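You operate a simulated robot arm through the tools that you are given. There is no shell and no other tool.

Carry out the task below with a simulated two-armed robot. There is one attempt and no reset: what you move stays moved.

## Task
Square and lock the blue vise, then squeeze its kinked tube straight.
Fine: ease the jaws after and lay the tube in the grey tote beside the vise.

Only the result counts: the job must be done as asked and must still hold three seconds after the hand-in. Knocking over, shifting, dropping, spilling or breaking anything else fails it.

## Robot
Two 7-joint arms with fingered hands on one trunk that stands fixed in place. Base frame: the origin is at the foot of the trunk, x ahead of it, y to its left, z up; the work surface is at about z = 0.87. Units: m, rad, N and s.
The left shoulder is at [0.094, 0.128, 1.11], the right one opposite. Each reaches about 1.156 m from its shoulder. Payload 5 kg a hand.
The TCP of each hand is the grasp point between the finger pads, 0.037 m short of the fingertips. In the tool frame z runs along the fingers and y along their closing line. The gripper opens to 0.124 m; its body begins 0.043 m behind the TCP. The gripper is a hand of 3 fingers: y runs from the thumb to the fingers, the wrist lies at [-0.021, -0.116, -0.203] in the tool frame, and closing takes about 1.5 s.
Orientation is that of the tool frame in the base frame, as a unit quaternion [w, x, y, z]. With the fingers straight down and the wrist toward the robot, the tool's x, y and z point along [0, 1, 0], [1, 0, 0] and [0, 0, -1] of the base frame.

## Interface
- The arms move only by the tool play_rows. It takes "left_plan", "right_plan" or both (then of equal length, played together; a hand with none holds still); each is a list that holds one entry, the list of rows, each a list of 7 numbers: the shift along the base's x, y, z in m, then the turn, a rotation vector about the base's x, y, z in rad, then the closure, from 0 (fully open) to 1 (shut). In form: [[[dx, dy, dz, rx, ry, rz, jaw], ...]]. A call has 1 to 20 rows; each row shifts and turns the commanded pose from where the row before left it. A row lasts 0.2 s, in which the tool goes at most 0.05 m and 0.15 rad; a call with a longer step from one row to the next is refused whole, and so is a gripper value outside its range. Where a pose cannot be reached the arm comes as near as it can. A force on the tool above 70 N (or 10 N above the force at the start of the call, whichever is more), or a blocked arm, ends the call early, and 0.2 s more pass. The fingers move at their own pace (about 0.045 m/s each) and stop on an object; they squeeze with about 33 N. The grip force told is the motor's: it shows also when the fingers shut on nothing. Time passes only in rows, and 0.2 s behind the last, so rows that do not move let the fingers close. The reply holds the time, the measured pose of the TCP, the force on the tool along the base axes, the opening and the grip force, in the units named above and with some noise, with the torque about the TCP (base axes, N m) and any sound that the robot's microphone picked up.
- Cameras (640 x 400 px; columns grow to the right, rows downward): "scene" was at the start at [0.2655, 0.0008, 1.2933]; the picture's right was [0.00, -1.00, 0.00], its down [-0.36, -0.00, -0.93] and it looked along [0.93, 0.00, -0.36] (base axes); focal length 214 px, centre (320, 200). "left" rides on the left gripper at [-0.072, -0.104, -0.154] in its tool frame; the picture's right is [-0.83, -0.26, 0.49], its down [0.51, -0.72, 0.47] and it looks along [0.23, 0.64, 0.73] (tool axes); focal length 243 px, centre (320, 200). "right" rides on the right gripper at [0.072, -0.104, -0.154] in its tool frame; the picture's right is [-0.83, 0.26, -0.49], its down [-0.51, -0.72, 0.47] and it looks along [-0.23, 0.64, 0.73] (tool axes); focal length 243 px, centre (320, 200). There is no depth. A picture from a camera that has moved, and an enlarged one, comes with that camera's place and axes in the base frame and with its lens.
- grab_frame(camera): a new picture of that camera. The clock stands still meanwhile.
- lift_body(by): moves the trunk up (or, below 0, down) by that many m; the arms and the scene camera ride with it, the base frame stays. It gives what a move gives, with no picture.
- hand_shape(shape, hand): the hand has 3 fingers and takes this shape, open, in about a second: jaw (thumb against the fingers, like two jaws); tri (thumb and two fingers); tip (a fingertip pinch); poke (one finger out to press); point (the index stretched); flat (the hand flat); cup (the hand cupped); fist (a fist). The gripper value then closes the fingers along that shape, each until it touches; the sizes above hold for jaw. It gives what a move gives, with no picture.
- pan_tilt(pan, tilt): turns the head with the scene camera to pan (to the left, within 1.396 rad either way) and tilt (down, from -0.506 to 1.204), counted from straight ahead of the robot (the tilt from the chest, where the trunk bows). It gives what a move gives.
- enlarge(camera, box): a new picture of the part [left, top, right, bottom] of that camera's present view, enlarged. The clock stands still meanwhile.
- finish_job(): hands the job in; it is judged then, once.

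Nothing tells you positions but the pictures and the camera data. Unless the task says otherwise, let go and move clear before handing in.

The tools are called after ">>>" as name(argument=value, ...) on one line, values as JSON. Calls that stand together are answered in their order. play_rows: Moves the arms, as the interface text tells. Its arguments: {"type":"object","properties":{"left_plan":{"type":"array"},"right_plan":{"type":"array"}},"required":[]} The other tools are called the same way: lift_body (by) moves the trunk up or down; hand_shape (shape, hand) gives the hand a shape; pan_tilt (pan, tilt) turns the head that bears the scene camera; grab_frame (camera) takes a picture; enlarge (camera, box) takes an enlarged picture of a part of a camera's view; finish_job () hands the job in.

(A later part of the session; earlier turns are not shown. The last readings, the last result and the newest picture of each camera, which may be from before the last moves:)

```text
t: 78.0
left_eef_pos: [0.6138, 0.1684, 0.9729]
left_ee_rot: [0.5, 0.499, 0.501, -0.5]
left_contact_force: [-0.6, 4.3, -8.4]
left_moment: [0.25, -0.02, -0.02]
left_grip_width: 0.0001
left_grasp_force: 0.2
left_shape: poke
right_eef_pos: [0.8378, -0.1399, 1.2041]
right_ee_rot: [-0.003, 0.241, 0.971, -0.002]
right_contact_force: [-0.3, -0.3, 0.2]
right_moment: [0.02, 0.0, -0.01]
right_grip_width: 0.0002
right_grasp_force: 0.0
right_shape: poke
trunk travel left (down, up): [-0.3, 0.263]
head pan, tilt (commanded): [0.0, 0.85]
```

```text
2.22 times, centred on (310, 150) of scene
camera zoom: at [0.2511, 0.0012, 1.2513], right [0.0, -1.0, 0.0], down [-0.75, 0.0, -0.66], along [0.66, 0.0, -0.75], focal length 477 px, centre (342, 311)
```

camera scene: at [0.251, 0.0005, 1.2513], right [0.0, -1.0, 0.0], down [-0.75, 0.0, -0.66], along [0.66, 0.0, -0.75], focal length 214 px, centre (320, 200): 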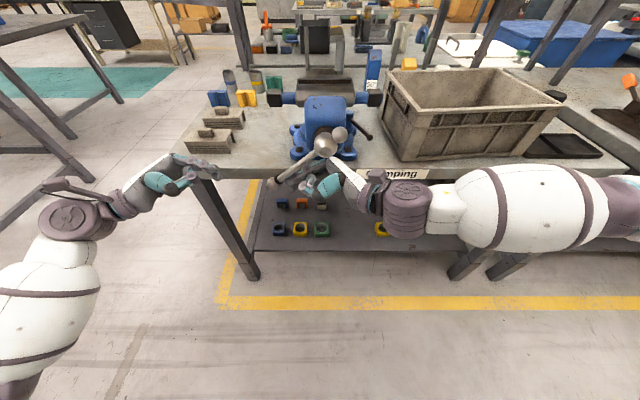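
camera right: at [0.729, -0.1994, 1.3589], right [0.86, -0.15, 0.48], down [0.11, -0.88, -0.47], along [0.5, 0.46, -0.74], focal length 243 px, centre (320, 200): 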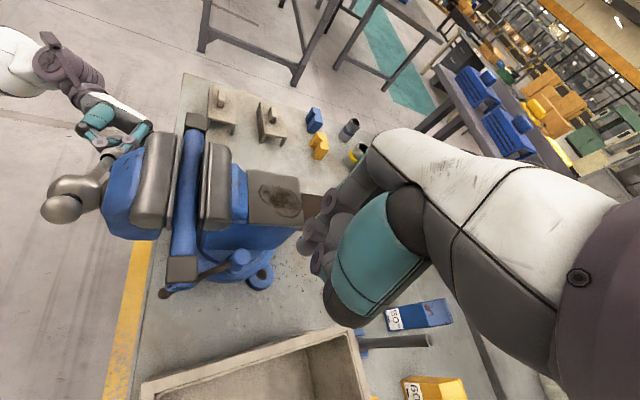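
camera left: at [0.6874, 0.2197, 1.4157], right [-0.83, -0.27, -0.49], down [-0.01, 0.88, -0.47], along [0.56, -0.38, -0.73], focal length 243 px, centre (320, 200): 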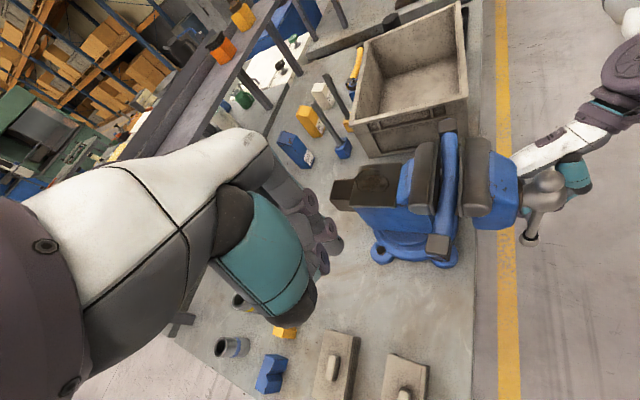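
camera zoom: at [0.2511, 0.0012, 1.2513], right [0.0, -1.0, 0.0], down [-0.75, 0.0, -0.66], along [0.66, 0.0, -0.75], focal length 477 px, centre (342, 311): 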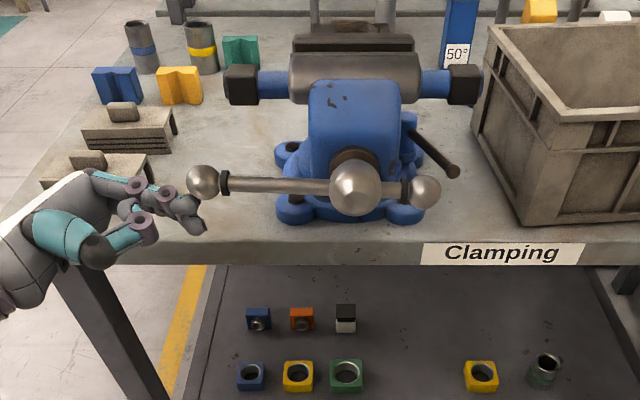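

The handle is now at ~277° and the tube looks straight. I'll look closely to judge any residual kink before deciding whether to tighten further.

>>> enlarge(camera="right", box=[180, 110, 224, 180])

>>> enlarge(camera="right", box=[176, 170, 220, 240])

>>> enlarge(camera="right", box=[150, 100, 250, 270])

>>> enlarge(camera="scene", box=[265, 60, 395, 130])

```text
5.71 times, centred on (202, 145) of right
camera zoom: at [0.7266, -0.1984, 1.3605], right [0.86, -0.16, 0.49], down [0.11, -0.88, -0.47], along [0.5, 0.46, -0.74], focal length 1386 px, centre (994, 514)
```

zoom: 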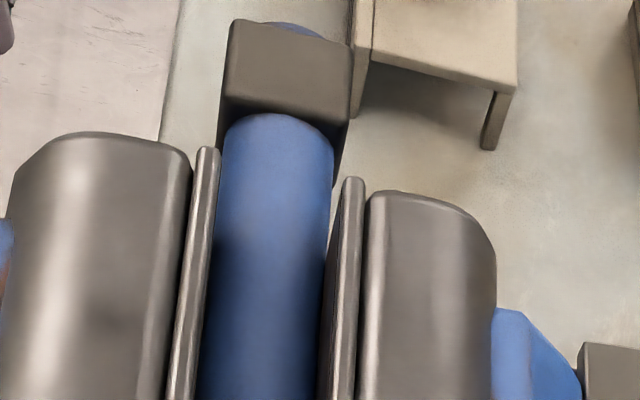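

```text
5.71 times, centred on (198, 205) of right
camera zoom: at [0.7266, -0.1984, 1.3605], right [0.86, -0.16, 0.49], down [0.11, -0.88, -0.47], along [0.5, 0.46, -0.74], focal length 1386 px, centre (1017, 171)
```

zoom: 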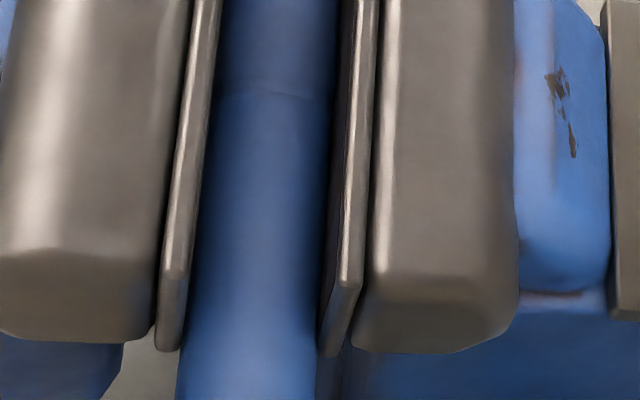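

```text
2.35 times, centred on (200, 185) of right
camera zoom: at [0.7266, -0.1984, 1.3605], right [0.86, -0.16, 0.49], down [0.11, -0.88, -0.47], along [0.5, 0.46, -0.74], focal length 571 px, centre (602, 235)
```

zoom: 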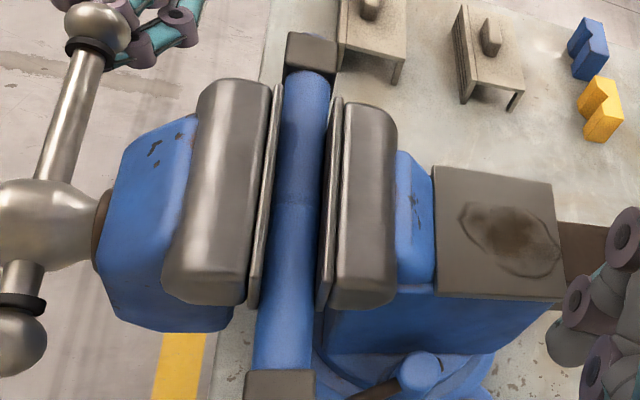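

```text
4.92 times, centred on (330, 95) of scene
camera zoom: at [0.2511, 0.0012, 1.2513], right [0.0, -1.0, 0.0], down [-0.75, 0.0, -0.66], along [0.66, 0.0, -0.75], focal length 1056 px, centre (271, 717)
```

zoom: 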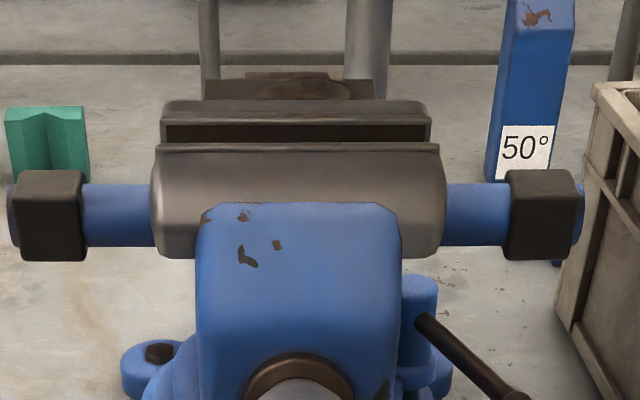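

>>> play_rows(left_plan=[[[0, -0.001, 0.009, 0, 0, 0, 0], [0, -0.002, 0.009, 0, 0, 0, 0]]])

>>> enlarge(camera="right", box=[180, 110, 224, 180])

>>> enlarge(camera="right", box=[176, 170, 220, 240])

>>> enlarge(camera="scene", box=[200, 60, 420, 240])

```text
t: 78.6
left_eef_pos: [0.615, 0.1681, 0.9914]
left_ee_rot: [0.499, 0.5, 0.501, -0.5]
left_contact_force: [-4.2, 5.4, -8.3]
left_moment: [0.18, -0.1, -0.19]
left_grip_width: 0.0002
left_grasp_force: 0.1
left_shape: poke
right_eef_pos: [0.8373, -0.1395, 1.2041]
right_ee_rot: [-0.003, 0.242, 0.97, -0.003]
right_contact_force: [0.5, 0.3, -0.3]
right_moment: [0.04, -0.01, 0.01]
right_grip_width: 0.0
right_grasp_force: 0.0
right_shape: poke
trunk travel left (down, up): [-0.3, 0.263]
head pan, tilt (commanded): [0.0, 0.85]
```

```text
5.71 times, centred on (202, 145) of right
camera zoom: at [0.7261, -0.1984, 1.3608], right [0.86, -0.16, 0.49], down [0.11, -0.88, -0.47], along [0.5, 0.46, -0.74], focal length 1386 px, centre (994, 514)
```

zoom: 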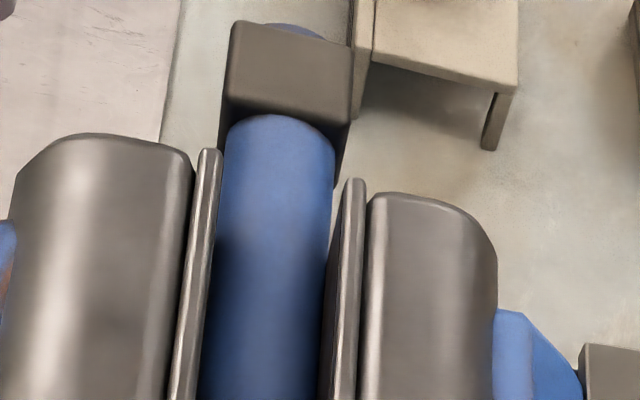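

```text
5.71 times, centred on (198, 205) of right
camera zoom: at [0.7261, -0.1984, 1.3608], right [0.86, -0.16, 0.49], down [0.11, -0.88, -0.47], along [0.5, 0.46, -0.74], focal length 1386 px, centre (1017, 171)
```

zoom: 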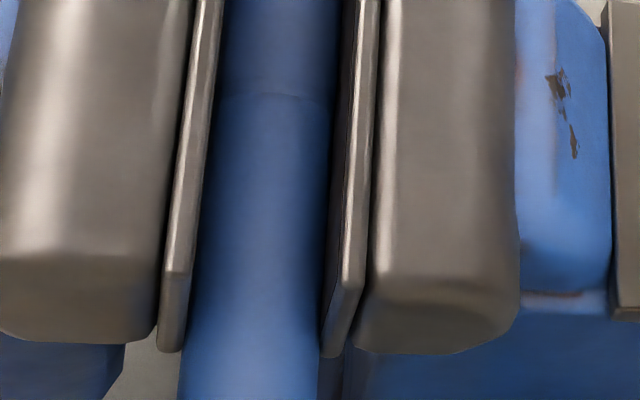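

```text
2.22 times, centred on (310, 150) of scene
camera zoom: at [0.2507, 0.0013, 1.2514], right [0.0, -1.0, 0.0], down [-0.75, 0.0, -0.66], along [0.66, 0.0, -0.75], focal length 477 px, centre (342, 311)
```

zoom: 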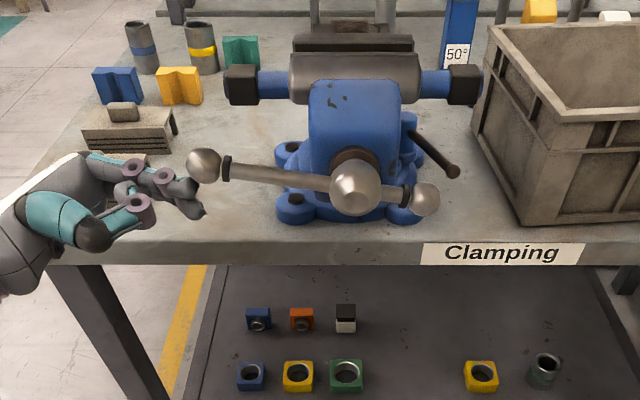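

>>> play_rows(left_plan=[[[0.004, -0.002, 0.006, 0, 0, 0, 0], [0.003, -0.003, 0.009, 0, 0, 0, 0], [0, -0.003, 0.009, 0, 0, 0, 0]]])

>>> enlarge(camera="right", box=[180, 110, 224, 180])

>>> enlarge(camera="right", box=[176, 170, 220, 240])

>>> enlarge(camera="scene", box=[200, 60, 420, 240])

```text
t: 79.4
left_eef_pos: [0.6201, 0.1583, 1.0169]
left_ee_rot: [-0.5, -0.5, -0.5, 0.501]
left_contact_force: [0.7, 0.9, 0.3]
left_moment: [-0.02, 0.04, 0.03]
left_grip_width: 0.0
left_grasp_force: 0.2
left_shape: poke
right_eef_pos: [0.8369, -0.14, 1.203]
right_ee_rot: [-0.003, 0.241, 0.971, -0.002]
right_contact_force: [-0.5, 0.0, 0.2]
right_moment: [0.0, -0.05, -0.02]
right_grip_width: 0.0
right_grasp_force: 0.1
right_shape: poke
trunk travel left (down, up): [-0.3, 0.263]
head pan, tilt (commanded): [0.0, 0.85]
```

```text
5.71 times, centred on (202, 145) of right
camera zoom: at [0.7259, -0.1991, 1.3609], right [0.86, -0.16, 0.49], down [0.11, -0.88, -0.47], along [0.5, 0.46, -0.74], focal length 1386 px, centre (994, 514)
```

zoom: 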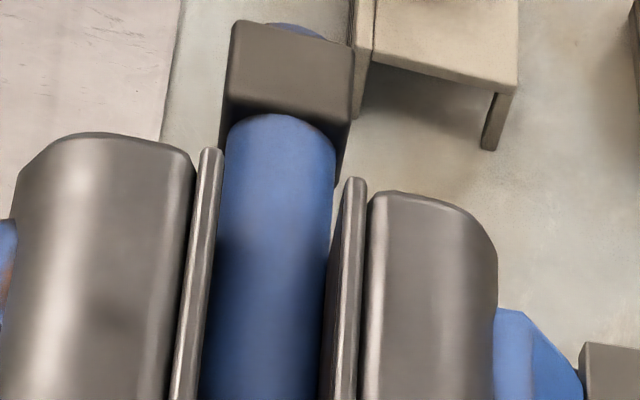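

```text
5.71 times, centred on (198, 205) of right
camera zoom: at [0.7259, -0.1991, 1.3609], right [0.86, -0.16, 0.49], down [0.11, -0.88, -0.47], along [0.5, 0.46, -0.74], focal length 1386 px, centre (1017, 171)
```

zoom: 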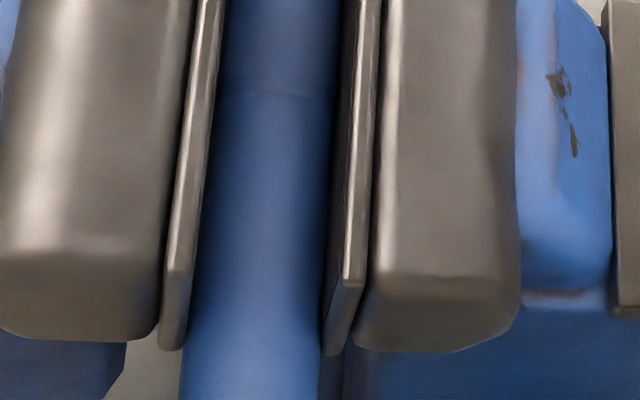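

```text
2.22 times, centred on (310, 150) of scene
camera zoom: at [0.2505, 0.0007, 1.2515], right [0.0, -1.0, 0.0], down [-0.75, 0.0, -0.66], along [0.66, 0.0, -0.75], focal length 477 px, centre (342, 311)
```

zoom: 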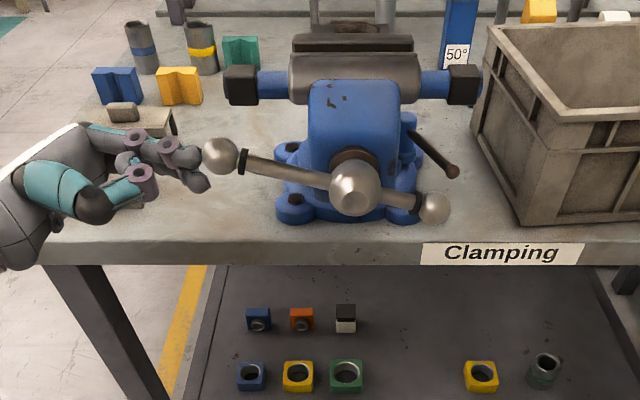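

The T-bar has slid about 4 cm through its hub, so my fingertips ended up beside the ball rather than under it. I'll drop back, get under the bar again, and continue gently to see where it firms up.

>>> play_rows(left_plan=[[[0, 0.01, -0.01, 0, 0, 0, 0], [0, 0.005, -0.03, 0, 0, 0, 0], [0, -0.025, 0, 0, 0, 0, 0], [0, -0.03, 0, 0, 0, 0, 0], [0, 0, 0.006, 0, 0, 0, 0]]])

>>> enlarge(camera="scene", box=[220, 80, 380, 210])

```text
t: 80.6
left_eef_pos: [0.6213, 0.1176, 0.9823]
left_ee_rot: [0.5, 0.5, 0.5, -0.5]
left_contact_force: [-0.3, 0.5, 0.2]
left_moment: [-0.03, -0.03, -0.01]
left_grip_width: 0.0
left_grasp_force: 0.0
left_shape: poke
right_eef_pos: [0.8373, -0.1406, 1.2047]
right_ee_rot: [-0.004, 0.241, 0.971, -0.001]
right_contact_force: [0.4, -0.4, -0.3]
right_moment: [-0.01, 0.0, 0.0]
right_grip_width: 0.0001
right_grasp_force: 0.0
right_shape: poke
trunk travel left (down, up): [-0.3, 0.263]
head pan, tilt (commanded): [0.0, 0.85]
```

```text
3.08 times, centred on (300, 145) of scene
camera zoom: at [0.2505, 0.0008, 1.2514], right [0.0, -1.0, 0.0], down [-0.75, 0.0, -0.66], along [0.66, 0.0, -0.75], focal length 660 px, centre (382, 369)
```

zoom: 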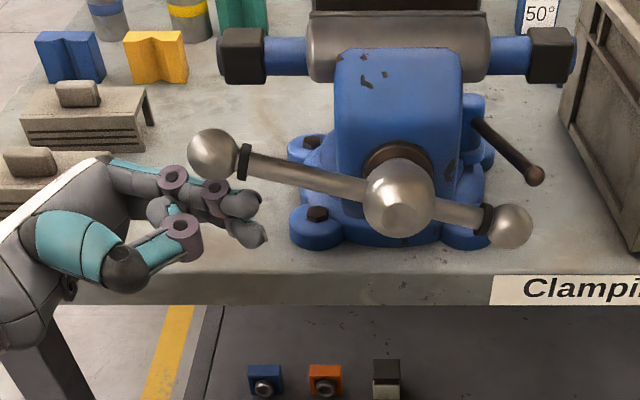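

>>> play_rows(left_plan=[[[0, 0, 0.008, 0, 0, 0, 0], [0, 0, 0.008, 0, 0, 0, 0], [0, 0, 0.007, 0, 0, 0, 0]]])

>>> enlarge(camera="scene", box=[220, 80, 380, 210])

>>> enlarge(camera="right", box=[180, 110, 224, 180])

```text
t: 81.4
left_eef_pos: [0.6221, 0.1191, 1.0038]
left_ee_rot: [0.499, 0.5, 0.501, -0.5]
left_contact_force: [1.7, -0.9, -14.1]
left_moment: [0.2, 0.06, -0.02]
left_grip_width: 0.0003
left_grasp_force: 0.0
left_shape: poke
right_eef_pos: [0.8394, -0.1401, 1.2042]
right_ee_rot: [-0.004, 0.242, 0.97, -0.002]
right_contact_force: [-0.8, -0.7, -0.2]
right_moment: [0.02, -0.01, 0.03]
right_grip_width: 0.0
right_grasp_force: 0.0
right_shape: poke
trunk travel left (down, up): [-0.3, 0.263]
head pan, tilt (commanded): [0.0, 0.85]
```

```text
3.08 times, centred on (300, 145) of scene
camera zoom: at [0.2517, 0.0005, 1.2511], right [0.0, -1.0, 0.0], down [-0.75, 0.0, -0.66], along [0.66, 0.0, -0.75], focal length 660 px, centre (382, 369)
```

zoom: 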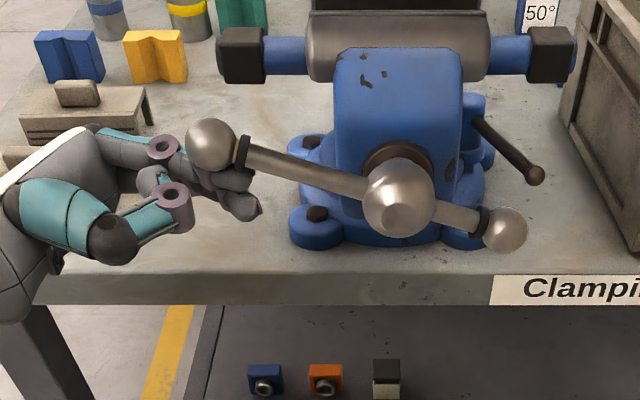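

```text
5.71 times, centred on (202, 145) of right
camera zoom: at [0.7272, -0.1992, 1.3599], right [0.86, -0.16, 0.49], down [0.11, -0.88, -0.47], along [0.5, 0.46, -0.74], focal length 1386 px, centre (994, 514)
```

zoom: 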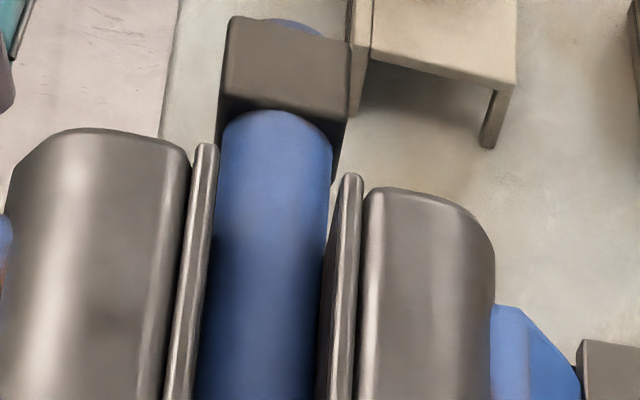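

>>> play_rows(left_plan=[[[0, 0, 0.006, 0, 0, 0, 0], [0, -0.001, 0.006, 0, 0, 0, 0], [0, -0.001, 0.006, 0, 0, 0, 0]]])

>>> enlarge(camera="scene", box=[220, 80, 380, 210])

>>> enlarge(camera="right", box=[180, 110, 224, 180])

>>> enlarge(camera="right", box=[176, 170, 220, 240])

```text
t: 82.2
left_eef_pos: [0.6235, 0.1177, 1.0225]
left_ee_rot: [-0.499, -0.5, -0.5, 0.501]
left_contact_force: [4.0, 4.3, -17.3]
left_moment: [0.49, 0.11, 0.19]
left_grip_width: 0.0
left_grasp_force: 0.0
left_shape: poke
right_eef_pos: [0.8404, -0.1412, 1.2034]
right_ee_rot: [-0.004, 0.242, 0.97, -0.001]
right_contact_force: [1.0, -0.5, 0.1]
right_moment: [-0.01, -0.01, 0.0]
right_grip_width: 0.0003
right_grasp_force: 0.1
right_shape: poke
trunk travel left (down, up): [-0.3, 0.263]
head pan, tilt (commanded): [0.0, 0.85]
```

```text
3.08 times, centred on (300, 145) of scene
camera zoom: at [0.2528, 0.0011, 1.2509], right [0.0, -1.0, 0.0], down [-0.75, 0.0, -0.66], along [0.66, 0.0, -0.75], focal length 660 px, centre (382, 369)
```

zoom: 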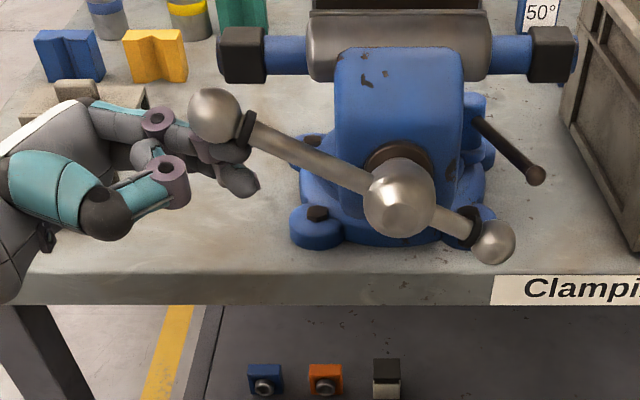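

```text
5.71 times, centred on (202, 145) of right
camera zoom: at [0.7284, -0.1985, 1.3595], right [0.86, -0.16, 0.49], down [0.11, -0.88, -0.47], along [0.5, 0.46, -0.74], focal length 1386 px, centre (994, 514)
```

zoom: 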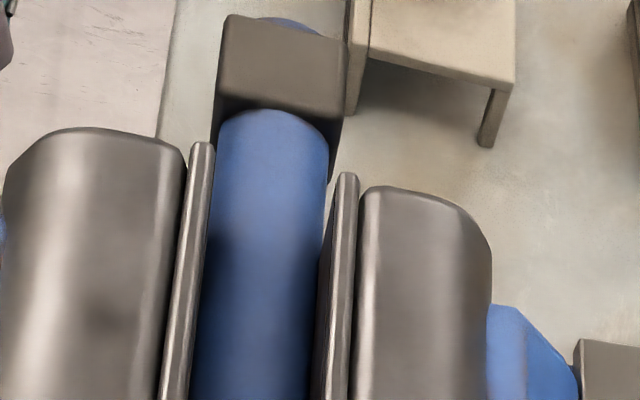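

```text
5.71 times, centred on (198, 205) of right
camera zoom: at [0.7284, -0.1985, 1.3595], right [0.86, -0.16, 0.49], down [0.11, -0.88, -0.47], along [0.5, 0.46, -0.74], focal length 1386 px, centre (1017, 171)
```

zoom: 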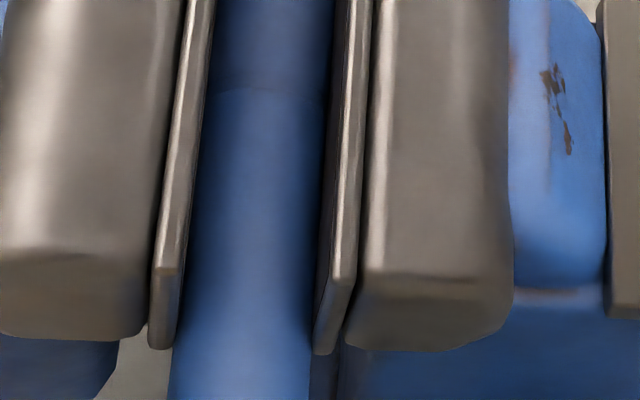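

The jaw no longer advances while handle force keeps rising (17 N), and the tube reads straight, so it is fully squeezed. Because the straight tube may drop when the jaws open, I'll first take hold of its right end with the right hand, in jaw shape.

>>> hand_shape(hand="right", shape="jaw")

>>> play_rows(right_plan=[[[0, 0, 0.01, 0, 0, -0.135, 0], [-0.01, 0, 0.01, 0, 0, -0.135, 0], [-0.015, 0, 0, 0, 0, -0.135, 0], [-0.015, 0.004, 0, 0, 0, -0.135, 0], [-0.015, 0.004, 0, 0, 0, -0.135, 0], [-0.015, 0.004, 0, 0, 0, -0.135, 0], [-0.015, 0.004, 0, 0, 0, -0.135, 0], [-0.018, 0.004, 0, 0, 0, -0.135, 0]]])

>>> grab_frame(camera="right")

>>> pan_tilt(pan=-0.15, tilt=0.5)

>>> grab_frame(camera="scene")

```text
t: 83.1
left_eef_pos: [0.6234, 0.1165, 1.0232]
left_ee_rot: [-0.499, -0.5, -0.5, 0.501]
left_contact_force: [5.7, 3.1, -12.3]
left_moment: [0.29, 0.13, 0.23]
left_grip_width: 0.0002
left_grasp_force: 0.0
left_shape: poke
right_eef_pos: [0.839, -0.1399, 1.2031]
right_ee_rot: [-0.002, 0.241, 0.97, -0.002]
right_contact_force: [0.1, -0.4, -0.6]
right_moment: [0.0, 0.0, -0.02]
right_grip_width: 0.124
right_grasp_force: 0.1
right_shape: jaw
trunk travel left (down, up): [-0.3, 0.263]
head pan, tilt (commanded): [0.0, 0.85]
```

```text
t: 84.9
left_eef_pos: [0.6215, 0.1167, 1.0222]
left_ee_rot: [0.5, 0.499, 0.501, -0.5]
left_contact_force: [4.9, 1.9, -3.6]
left_moment: [0.06, 0.1, 0.19]
left_grip_width: 0.0
left_grasp_force: 0.0
left_shape: poke
right_eef_pos: [0.7344, -0.1192, 1.2239]
right_ee_rot: [-0.003, 0.706, 0.708, 0.0]
right_contact_force: [0.7, 0.3, -0.5]
right_moment: [-0.03, -0.06, -0.02]
right_grip_width: 0.1239
right_grasp_force: 0.0
right_shape: jaw
trunk travel left (down, up): [-0.3, 0.263]
head pan, tilt (commanded): [0.0, 0.85]
```

```text
taken
camera right: at [0.6304, -0.0485, 1.3808], right [0.27, -0.83, 0.49], down [-0.72, -0.51, -0.47], along [0.64, -0.23, -0.74], focal length 243 px, centre (320, 200)
```

right: 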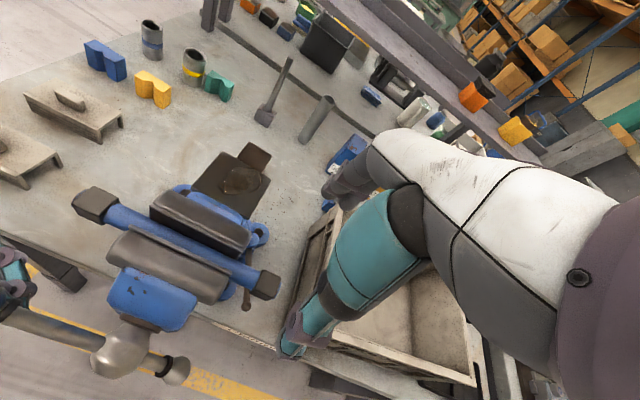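

```text
t: 85.7
left_eef_pos: [0.6218, 0.1168, 1.0229]
left_ee_rot: [0.5, 0.499, 0.501, -0.5]
left_contact_force: [4.2, 1.9, -2.4]
left_moment: [0.07, 0.11, 0.13]
left_grip_width: 0.0
left_grasp_force: 0.1
left_shape: poke
right_eef_pos: [0.7331, -0.1202, 1.2241]
right_ee_rot: [-0.004, 0.705, 0.709, -0.001]
right_contact_force: [-1.0, -0.3, 0.3]
right_moment: [-0.02, -0.02, -0.01]
right_grip_width: 0.1237
right_grasp_force: 0.1
right_shape: jaw
trunk travel left (down, up): [-0.3, 0.263]
head pan, tilt (commanded): [-0.15, 0.499]
```

```text
taken
camera scene: at [0.2633, -0.0129, 1.2811], right [-0.15, -0.99, 0.0], down [-0.47, 0.07, -0.88], along [0.87, -0.13, -0.48], focal length 214 px, centre (320, 200)
```

scene: 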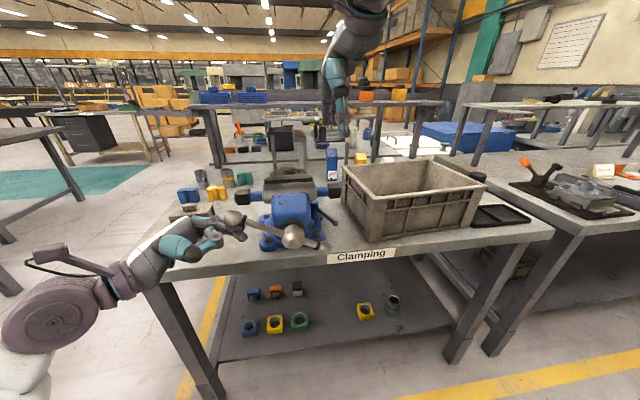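

>>> enlarge(camera="right", box=[60, 140, 300, 330])

>>> enlarge(camera="scene", box=[220, 150, 380, 260])

```text
2.11 times, centred on (180, 235) of right
camera zoom: at [0.6306, -0.0491, 1.3808], right [0.27, -0.83, 0.49], down [-0.72, -0.51, -0.47], along [0.64, -0.22, -0.74], focal length 511 px, centre (615, 126)
```

zoom: 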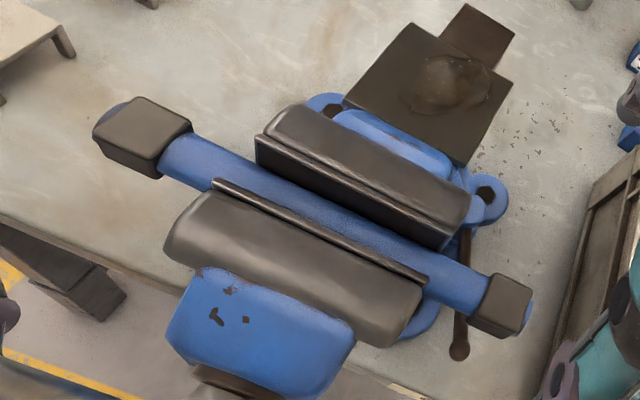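

```text
3.64 times, centred on (300, 205) of scene
camera zoom: at [0.2633, -0.0129, 1.2811], right [-0.15, -0.99, 0.0], down [-0.47, 0.07, -0.88], along [0.87, -0.13, -0.48], focal length 780 px, centre (393, 182)
```

zoom: 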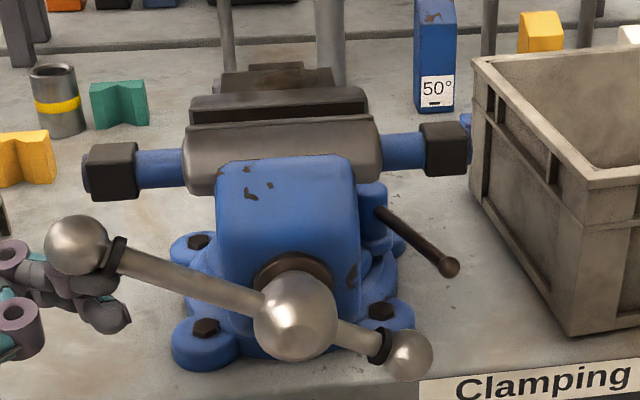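

The tube is straight along y with its axis at x ≈ 0.738, z ≈ 1.044, and its right collar centred at y ≈ -0.12. I'll lower the open right hand over that collar and close on it.

>>> play_rows(right_plan=[[[0.005, 0, -0.045, 0, 0, 0, 0], [0, 0, -0.045, 0, 0, 0, 0], [0, 0, -0.045, 0, 0, 0, 0], [0, 0, -0.03, 0, 0, 0, 0]]])

>>> enlarge(camera="scene", box=[240, 110, 400, 240])

>>> grab_frame(camera="right")

```text
t: 86.7
left_eef_pos: [0.6219, 0.1166, 1.0217]
left_ee_rot: [-0.499, -0.499, -0.501, 0.501]
left_contact_force: [2.5, 1.1, -4.0]
left_moment: [0.11, 0.06, 0.04]
left_grip_width: 0.0001
left_grasp_force: 0.1
left_shape: poke
right_eef_pos: [0.7392, -0.1211, 1.0584]
right_ee_rot: [-0.003, 0.705, 0.709, 0.0]
right_contact_force: [-0.3, -0.1, 0.4]
right_moment: [0.0, -0.03, 0.0]
right_grip_width: 0.1243
right_grasp_force: 0.0
right_shape: jaw
trunk travel left (down, up): [-0.3, 0.263]
head pan, tilt (commanded): [-0.15, 0.499]
```

```text
3.08 times, centred on (320, 175) of scene
camera zoom: at [0.2633, -0.013, 1.2812], right [-0.15, -0.99, 0.0], down [-0.47, 0.07, -0.88], along [0.87, -0.13, -0.48], focal length 660 px, centre (320, 277)
```

zoom: 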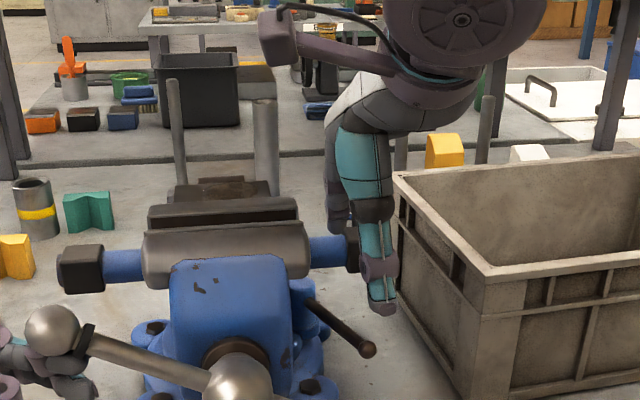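

```text
taken
camera right: at [0.6356, -0.0505, 1.2157], right [0.27, -0.83, 0.49], down [-0.72, -0.51, -0.47], along [0.64, -0.22, -0.74], focal length 243 px, centre (320, 200)
```

right: 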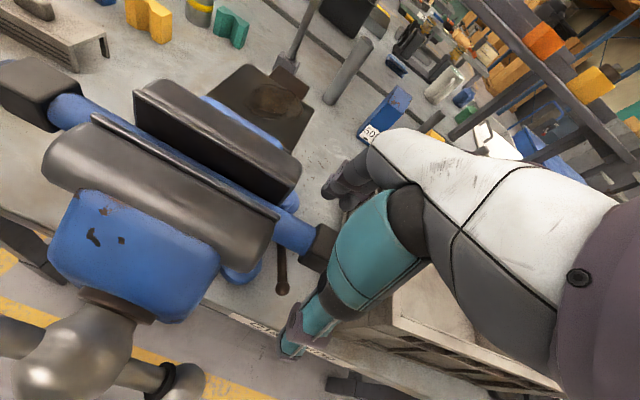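

>>> play_rows(right_plan=[[[0, 0, -0.013, 0, 0, 0, 0], [0, 0, 0, 0, 0, 0, 0.5], [0, 0, 0, 0, 0, 0, 1], [0, 0, 0, 0, 0, 0, 1], [0, 0, 0, 0, 0, 0, 1], [0, 0, 0, 0, 0, 0, 1], [0, 0, 0, 0, 0, 0, 1], [0, 0, 0, 0, 0, 0, 1], [0, 0, 0, 0, 0, 0, 1], [0, 0, 0, 0, 0, 0, 1]]])

>>> enlarge(camera="scene", box=[240, 110, 400, 240])

>>> grab_frame(camera="right")

```text
t: 88.9
left_eef_pos: [0.6221, 0.1163, 1.0227]
left_ee_rot: [-0.499, -0.5, -0.5, 0.5]
left_contact_force: [-0.1, 0.0, 0.0]
left_moment: [0.06, -0.05, 0.02]
left_grip_width: 0.0
left_grasp_force: 0.0
left_shape: poke
right_eef_pos: [0.7394, -0.1198, 1.0455]
right_ee_rot: [-0.005, 0.705, 0.709, -0.001]
right_contact_force: [-6.3, 1.3, -12.4]
right_moment: [0.07, 0.21, -0.02]
right_grip_width: 0.0209
right_grasp_force: 32.8
right_shape: jaw
trunk travel left (down, up): [-0.3, 0.263]
head pan, tilt (commanded): [-0.15, 0.499]
```

```text
3.08 times, centred on (320, 175) of scene
camera zoom: at [0.2632, -0.0132, 1.2811], right [-0.15, -0.99, 0.0], down [-0.47, 0.07, -0.88], along [0.87, -0.13, -0.48], focal length 660 px, centre (320, 277)
```

zoom: 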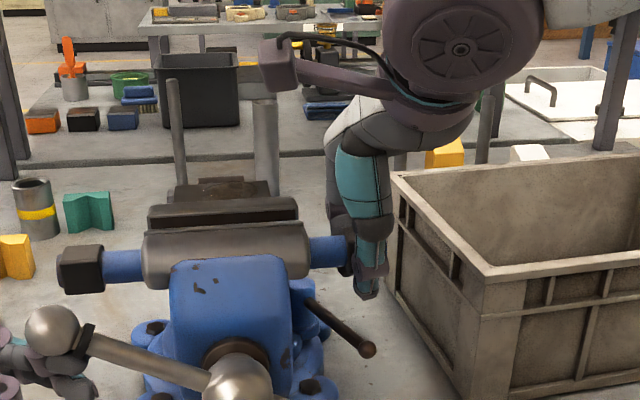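

```text
taken
camera right: at [0.6355, -0.0504, 1.2019], right [0.27, -0.83, 0.49], down [-0.72, -0.51, -0.47], along [0.64, -0.23, -0.74], focal length 243 px, centre (320, 200)
```

right: 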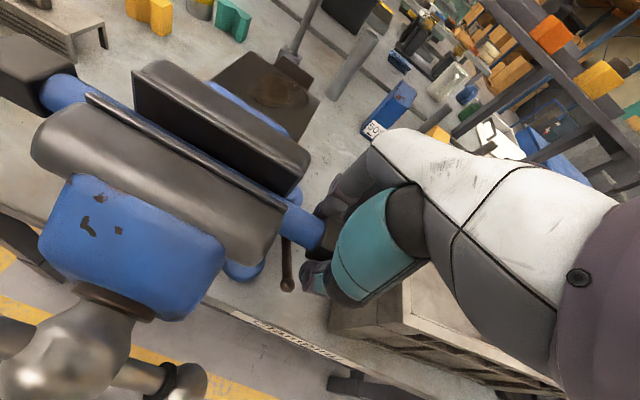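

The right hand holds the collar end (33 N grip). Now the left hand goes around to the top of the bar's ball so I can turn the handle back and ease the jaws.

>>> play_rows(left_plan=[[[0, 0, -0.02, 0, 0, 0, 0], [0, 0.04, 0, 0, 0, 0, 0], [0, 0.04, 0, 0, 0, 0, 0], [0, 0, 0.045, 0, 0, 0, 0], [0, 0, 0.045, 0, 0, 0, 0], [0, 0, 0.022, 0, 0, 0, 0], [0, -0.04, 0, 0, 0, 0, 0], [0, -0.04, 0, 0, 0, 0, 0]]], right_plan=[[[0, 0, 0, 0, 0, 0, 1], [0, 0, 0, 0, 0, 0, 1], [0, 0, 0, 0, 0, 0, 1], [0, 0, 0, 0, 0, 0, 1], [0, 0, 0, 0, 0, 0, 1], [0, 0, 0, 0, 0, 0, 1], [0, 0, 0, 0, 0, 0, 1], [0, 0, 0, 0, 0, 0, 1]]])

>>> pan_tilt(pan=0.0, tilt=0.7)

>>> enlarge(camera="scene", box=[220, 80, 420, 230])

```text
t: 90.7
left_eef_pos: [0.6216, 0.1148, 1.115]
left_ee_rot: [-0.5, -0.499, -0.5, 0.501]
left_contact_force: [0.6, -0.2, 0.4]
left_moment: [-0.01, -0.01, 0.02]
left_grip_width: 0.0
left_grasp_force: 0.1
left_shape: poke
right_eef_pos: [0.7397, -0.122, 1.0459]
right_ee_rot: [-0.004, 0.705, 0.709, 0.0]
right_contact_force: [-8.6, 2.9, -24.8]
right_moment: [0.11, 0.29, -0.01]
right_grip_width: 0.02
right_grasp_force: 33.0
right_shape: jaw
trunk travel left (down, up): [-0.3, 0.263]
head pan, tilt (commanded): [-0.15, 0.499]
```

```text
t: 91.5
left_eef_pos: [0.6229, 0.1162, 1.1146]
left_ee_rot: [-0.499, -0.5, -0.5, 0.5]
left_contact_force: [-0.9, 0.1, -0.3]
left_moment: [0.0, -0.01, -0.03]
left_grip_width: 0.0
left_grasp_force: 0.1
left_shape: poke
right_eef_pos: [0.7397, -0.1204, 1.0464]
right_ee_rot: [-0.004, 0.705, 0.709, -0.001]
right_contact_force: [-10.6, 2.0, -24.2]
right_moment: [0.1, 0.37, -0.07]
right_grip_width: 0.0202
right_grasp_force: 33.2
right_shape: jaw
trunk travel left (down, up): [-0.3, 0.263]
head pan, tilt (commanded): [0.0, 0.7]
```

```text
2.67 times, centred on (320, 155) of scene
camera zoom: at [0.2587, 0.0002, 1.2634], right [0.0, -1.0, 0.0], down [-0.64, 0.0, -0.76], along [0.76, 0.0, -0.64], focal length 572 px, centre (320, 320)
```

zoom: 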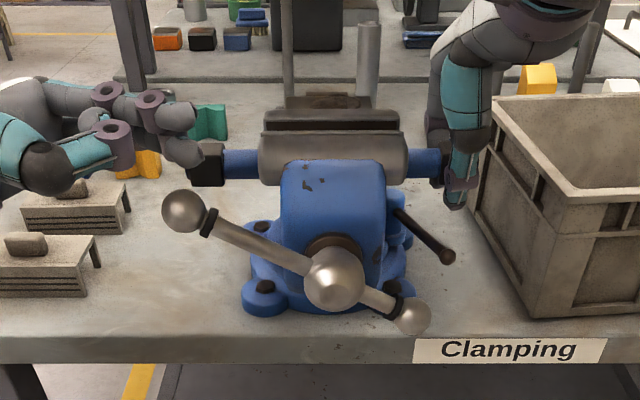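

>>> play_rows(left_plan=[[[0, 0.003, -0.015, 0, 0, 0, 0], [0, 0.003, -0.011, 0, 0, 0, 0], [0, 0.003, -0.01, 0, 0, 0, 0], [0, 0.003, -0.011, 0, 0, 0, 0], [0, 0.002, -0.011, 0, 0, 0, 0], [0, 0.001, -0.011, 0, 0, 0, 0]]], right_plan=[[[0, 0, 0, 0, 0, 0, 1], [0, 0, 0, 0, 0, 0, 1], [0, 0, 0, 0, 0, 0, 1], [0, 0, 0, 0, 0, 0, 1], [0, 0, 0, 0, 0, 0, 1], [0, 0, 0, 0, 0, 0, 1]]])

>>> enlarge(camera="scene", box=[220, 80, 420, 230])

>>> enlarge(camera="right", box=[0, 40, 340, 300])

```text
t: 92.9
left_eef_pos: [0.6213, 0.1313, 1.0455]
left_ee_rot: [-0.5, -0.5, -0.5, 0.5]
left_contact_force: [3.2, 2.1, 9.4]
left_moment: [-0.23, -0.05, 0.1]
left_grip_width: 0.0
left_grasp_force: 0.1
left_shape: poke
right_eef_pos: [0.74, -0.1209, 1.0462]
right_ee_rot: [-0.004, 0.705, 0.709, -0.001]
right_contact_force: [-10.4, 0.9, -24.6]
right_moment: [0.04, 0.32, -0.03]
right_grip_width: 0.0201
right_grasp_force: 32.9
right_shape: jaw
trunk travel left (down, up): [-0.3, 0.263]
head pan, tilt (commanded): [0.0, 0.7]
```

```text
2.67 times, centred on (320, 155) of scene
camera zoom: at [0.2585, 0.0003, 1.2634], right [0.0, -1.0, 0.0], down [-0.64, 0.0, -0.76], along [0.76, 0.0, -0.64], focal length 572 px, centre (320, 320)
```

zoom: 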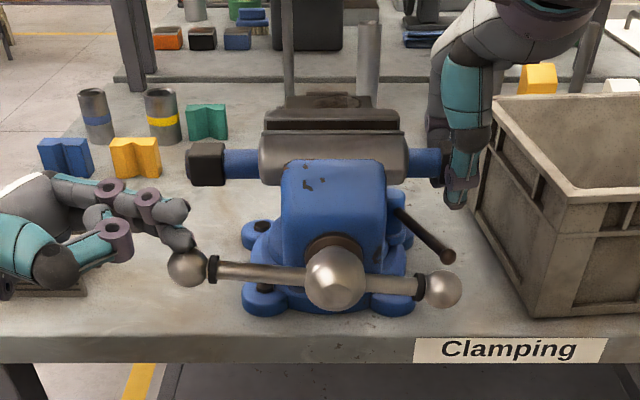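

```text
1.54 times, centred on (170, 170) of right
camera zoom: at [0.636, -0.0505, 1.2024], right [0.27, -0.83, 0.49], down [-0.72, -0.51, -0.47], along [0.64, -0.23, -0.74], focal length 373 px, centre (551, 246)
```

zoom: 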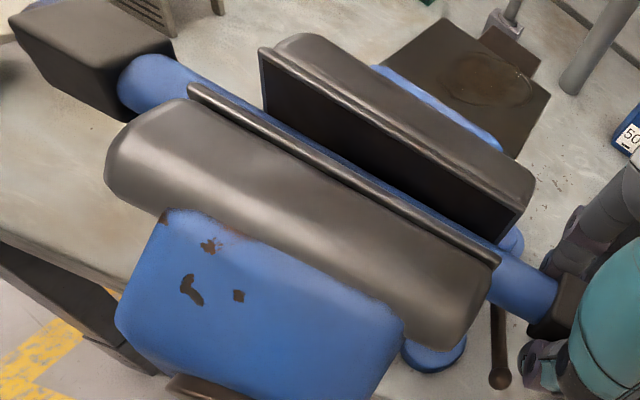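

>>> play_rows(left_plan=[[[0, 0.001, -0.011, 0, 0, 0, 0], [0, -0.001, -0.011, 0, 0, 0, 0], [0, -0.001, -0.0105, 0, 0, 0, 0], [0, -0.003, -0.0105, 0, 0, 0, 0], [0, -0.003, -0.011, 0, 0, 0, 0]]], right_plan=[[[0, 0, 0, 0, 0, 0, 1], [0, 0, 0, 0, 0, 0, 1], [0, 0, 0, 0, 0, 0, 1], [0, 0, 0, 0, 0, 0, 1], [0, 0, 0, 0, 0, 0, 1]]])

>>> enlarge(camera="scene", box=[220, 80, 420, 230])

>>> enlarge(camera="right", box=[0, 40, 340, 300])

```text
t: 94.1
left_eef_pos: [0.6207, 0.1258, 0.9909]
left_ee_rot: [0.5, 0.5, 0.5, -0.5]
left_contact_force: [1.7, 5.7, 4.3]
left_moment: [-0.03, -0.03, 0.04]
left_grip_width: 0.0
left_grasp_force: 0.0
left_shape: poke
right_eef_pos: [0.7392, -0.1207, 1.047]
right_ee_rot: [-0.004, 0.705, 0.709, 0.0]
right_contact_force: [-8.5, -3.2, -17.7]
right_moment: [-0.01, 0.23, -0.03]
right_grip_width: 0.02
right_grasp_force: 32.9
right_shape: jaw
trunk travel left (down, up): [-0.3, 0.263]
head pan, tilt (commanded): [0.0, 0.7]
```

```text
2.67 times, centred on (320, 155) of scene
camera zoom: at [0.2583, 0.0004, 1.2634], right [0.0, -1.0, 0.0], down [-0.64, 0.0, -0.76], along [0.76, 0.0, -0.64], focal length 572 px, centre (320, 320)
```

zoom: 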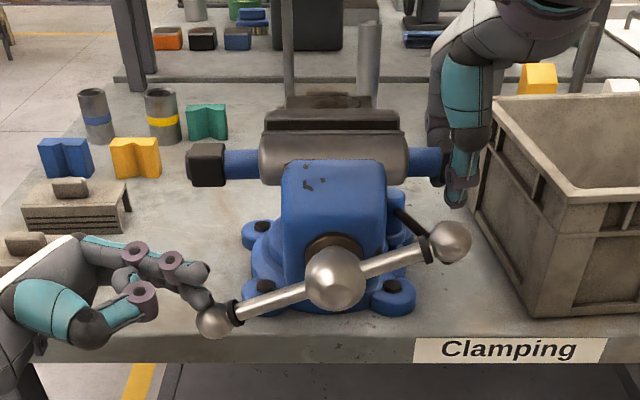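

```text
1.54 times, centred on (170, 170) of right
camera zoom: at [0.6359, -0.0504, 1.2031], right [0.27, -0.83, 0.49], down [-0.72, -0.51, -0.47], along [0.64, -0.23, -0.74], focal length 373 px, centre (551, 246)
```

zoom: 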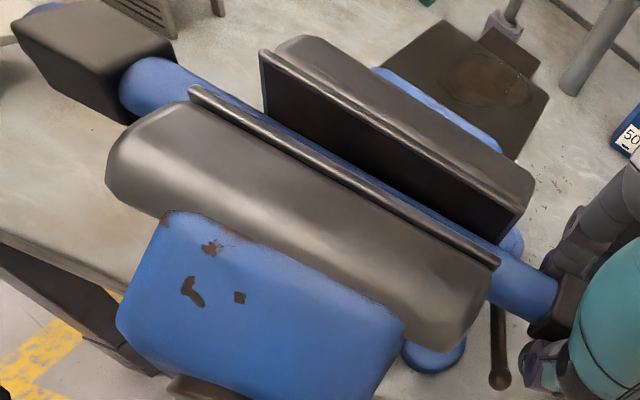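

>>> play_rows(left_plan=[[[0, -0.004, -0.01, 0, 0, 0, 0], [0, -0.005, -0.01, 0, 0, 0, 0], [0, -0.006, -0.009, 0, 0, 0, 0]]], right_plan=[[[0, 0, 0, 0, 0, 0, 1], [0, 0, 0, 0, 0, 0, 1], [0, 0, 0, 0, 0, 0, 1]]])

>>> enlarge(camera="scene", box=[220, 80, 420, 230])

>>> enlarge(camera="right", box=[0, 40, 340, 300])

```text
t: 94.9
left_eef_pos: [0.6204, 0.1089, 0.9631]
left_ee_rot: [-0.499, -0.5, -0.5, 0.501]
left_contact_force: [0.4, 1.9, 1.5]
left_moment: [0.03, -0.01, 0.0]
left_grip_width: 0.0
left_grasp_force: 0.0
left_shape: poke
right_eef_pos: [0.7397, -0.1222, 1.0476]
right_ee_rot: [-0.003, 0.705, 0.709, 0.001]
right_contact_force: [-2.6, -3.0, -2.6]
right_moment: [-0.02, 0.08, -0.12]
right_grip_width: 0.0207
right_grasp_force: 33.5
right_shape: jaw
trunk travel left (down, up): [-0.3, 0.263]
head pan, tilt (commanded): [0.0, 0.7]
```

```text
2.67 times, centred on (320, 155) of scene
camera zoom: at [0.2576, 0.0002, 1.2637], right [0.0, -1.0, 0.0], down [-0.64, 0.0, -0.76], along [0.76, 0.0, -0.64], focal length 572 px, centre (320, 320)
```

zoom: 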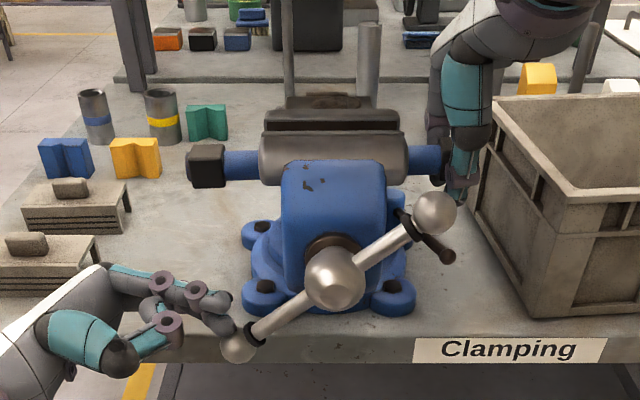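

```text
1.54 times, centred on (170, 170) of right
camera zoom: at [0.6354, -0.0505, 1.2043], right [0.27, -0.83, 0.49], down [-0.72, -0.51, -0.47], along [0.64, -0.22, -0.73], focal length 373 px, centre (551, 246)
```

zoom: 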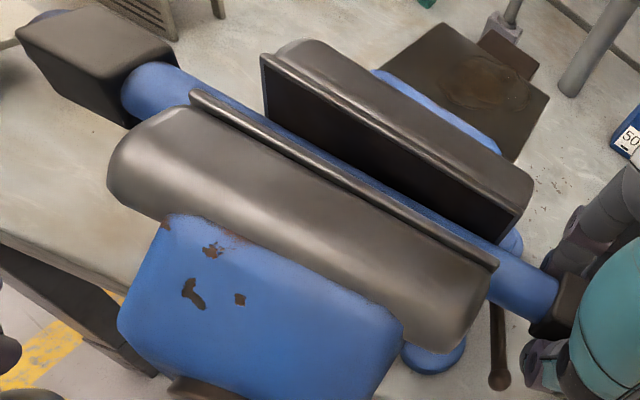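

>>> play_rows(left_plan=[[[0, -0.007, -0.007, 0, 0, 0, 0], [0, -0.007, -0.007, 0, 0, 0, 0], [0, -0.008, -0.006, 0, 0, 0, 0], [0, -0.008, -0.006, 0, 0, 0, 0]]], right_plan=[[[0, 0, 0, 0, 0, 0, 1], [0, 0, 0, 0, 0, 0, 1], [0, 0, 0, 0, 0, 0, 1], [0, 0, 0, 0, 0, 0, 1]]])

>>> enlarge(camera="scene", box=[220, 80, 420, 230])

>>> enlarge(camera="right", box=[0, 40, 340, 300])

```text
t: 95.9
left_eef_pos: [0.6192, 0.0779, 0.9379]
left_ee_rot: [0.5, 0.501, 0.5, -0.499]
left_contact_force: [0.0, 1.5, 1.9]
left_moment: [0.02, 0.01, -0.03]
left_grip_width: 0.0
left_grasp_force: 0.1
left_shape: poke
right_eef_pos: [0.7381, -0.12, 1.048]
right_ee_rot: [-0.004, 0.705, 0.709, 0.0]
right_contact_force: [-3.4, -0.3, -0.4]
right_moment: [-0.04, 0.16, -0.11]
right_grip_width: 0.0208
right_grasp_force: 33.1
right_shape: jaw
trunk travel left (down, up): [-0.3, 0.263]
head pan, tilt (commanded): [0.0, 0.7]
```

```text
2.67 times, centred on (320, 155) of scene
camera zoom: at [0.2571, 0.0005, 1.2637], right [0.0, -1.0, 0.0], down [-0.64, 0.0, -0.77], along [0.77, 0.0, -0.64], focal length 572 px, centre (320, 320)
```

zoom: 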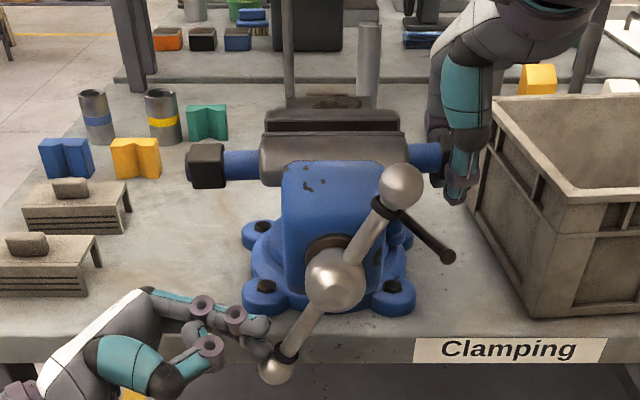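

```text
1.54 times, centred on (170, 170) of right
camera zoom: at [0.6346, -0.0501, 1.2034], right [0.27, -0.83, 0.49], down [-0.72, -0.51, -0.47], along [0.64, -0.22, -0.74], focal length 373 px, centre (551, 246)
```

zoom: 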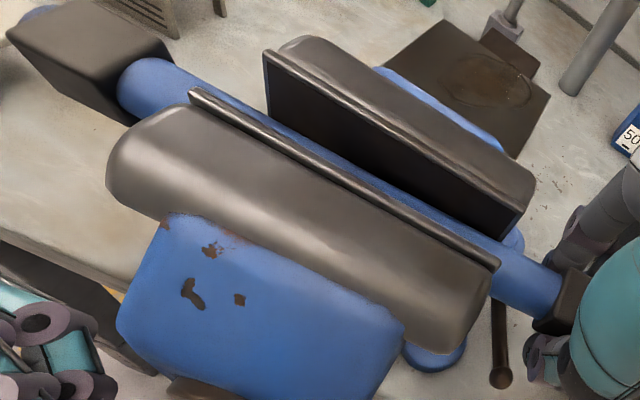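

>>> play_rows(left_plan=[[[0, -0.009, -0.006, 0, 0, 0, 0], [0, -0.009, -0.005, 0, 0, 0, 0], [0, -0.009, -0.004, 0, 0, 0, 0], [0, -0.009, -0.003, 0, 0, 0, 0]]], right_plan=[[[0, 0, 0, 0, 0, 0, 1], [0, 0, 0, 0, 0, 0, 1], [0, 0, 0, 0, 0, 0, 1], [0, 0, 0, 0, 0, 0, 1]]])

>>> enlarge(camera="scene", box=[220, 80, 420, 230])

>>> enlarge(camera="right", box=[0, 40, 340, 300])

```text
t: 96.9
left_eef_pos: [0.6205, 0.0439, 0.9193]
left_ee_rot: [-0.5, -0.5, -0.499, 0.5]
left_contact_force: [0.0, 2.6, 1.2]
left_moment: [-0.03, 0.0, -0.04]
left_grip_width: 0.0
left_grasp_force: 0.1
left_shape: poke
right_eef_pos: [0.739, -0.1206, 1.0485]
right_ee_rot: [-0.002, 0.705, 0.709, 0.0]
right_contact_force: [-2.9, 0.4, 0.0]
right_moment: [0.01, 0.16, -0.09]
right_grip_width: 0.0204
right_grasp_force: 32.6
right_shape: jaw
trunk travel left (down, up): [-0.3, 0.263]
head pan, tilt (commanded): [0.0, 0.7]
```

```text
2.67 times, centred on (320, 155) of scene
camera zoom: at [0.2571, 0.0007, 1.2637], right [0.0, -1.0, 0.0], down [-0.64, 0.0, -0.77], along [0.77, 0.0, -0.64], focal length 572 px, centre (320, 320)
```

zoom: 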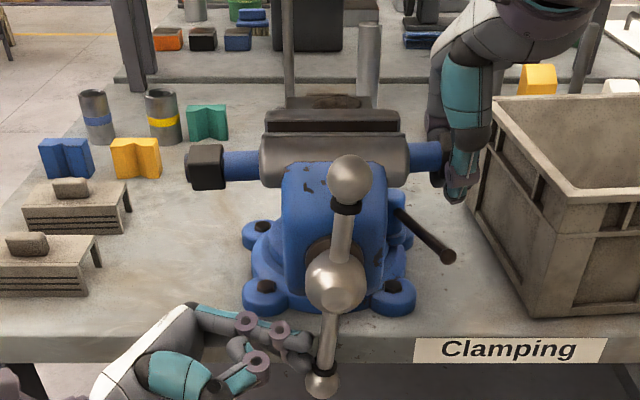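

```text
1.54 times, centred on (170, 170) of right
camera zoom: at [0.6347, -0.05, 1.2035], right [0.27, -0.83, 0.49], down [-0.72, -0.51, -0.47], along [0.64, -0.23, -0.74], focal length 373 px, centre (551, 246)
```

zoom: 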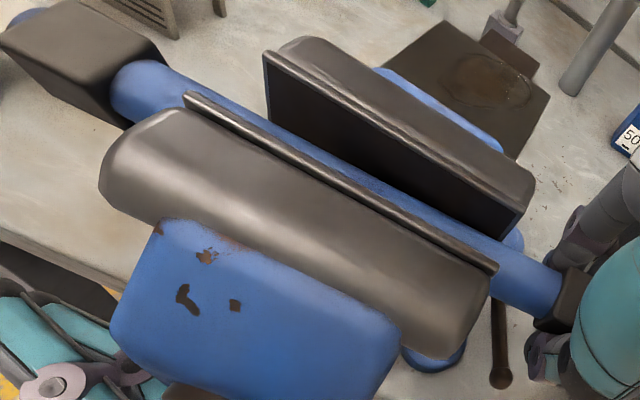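

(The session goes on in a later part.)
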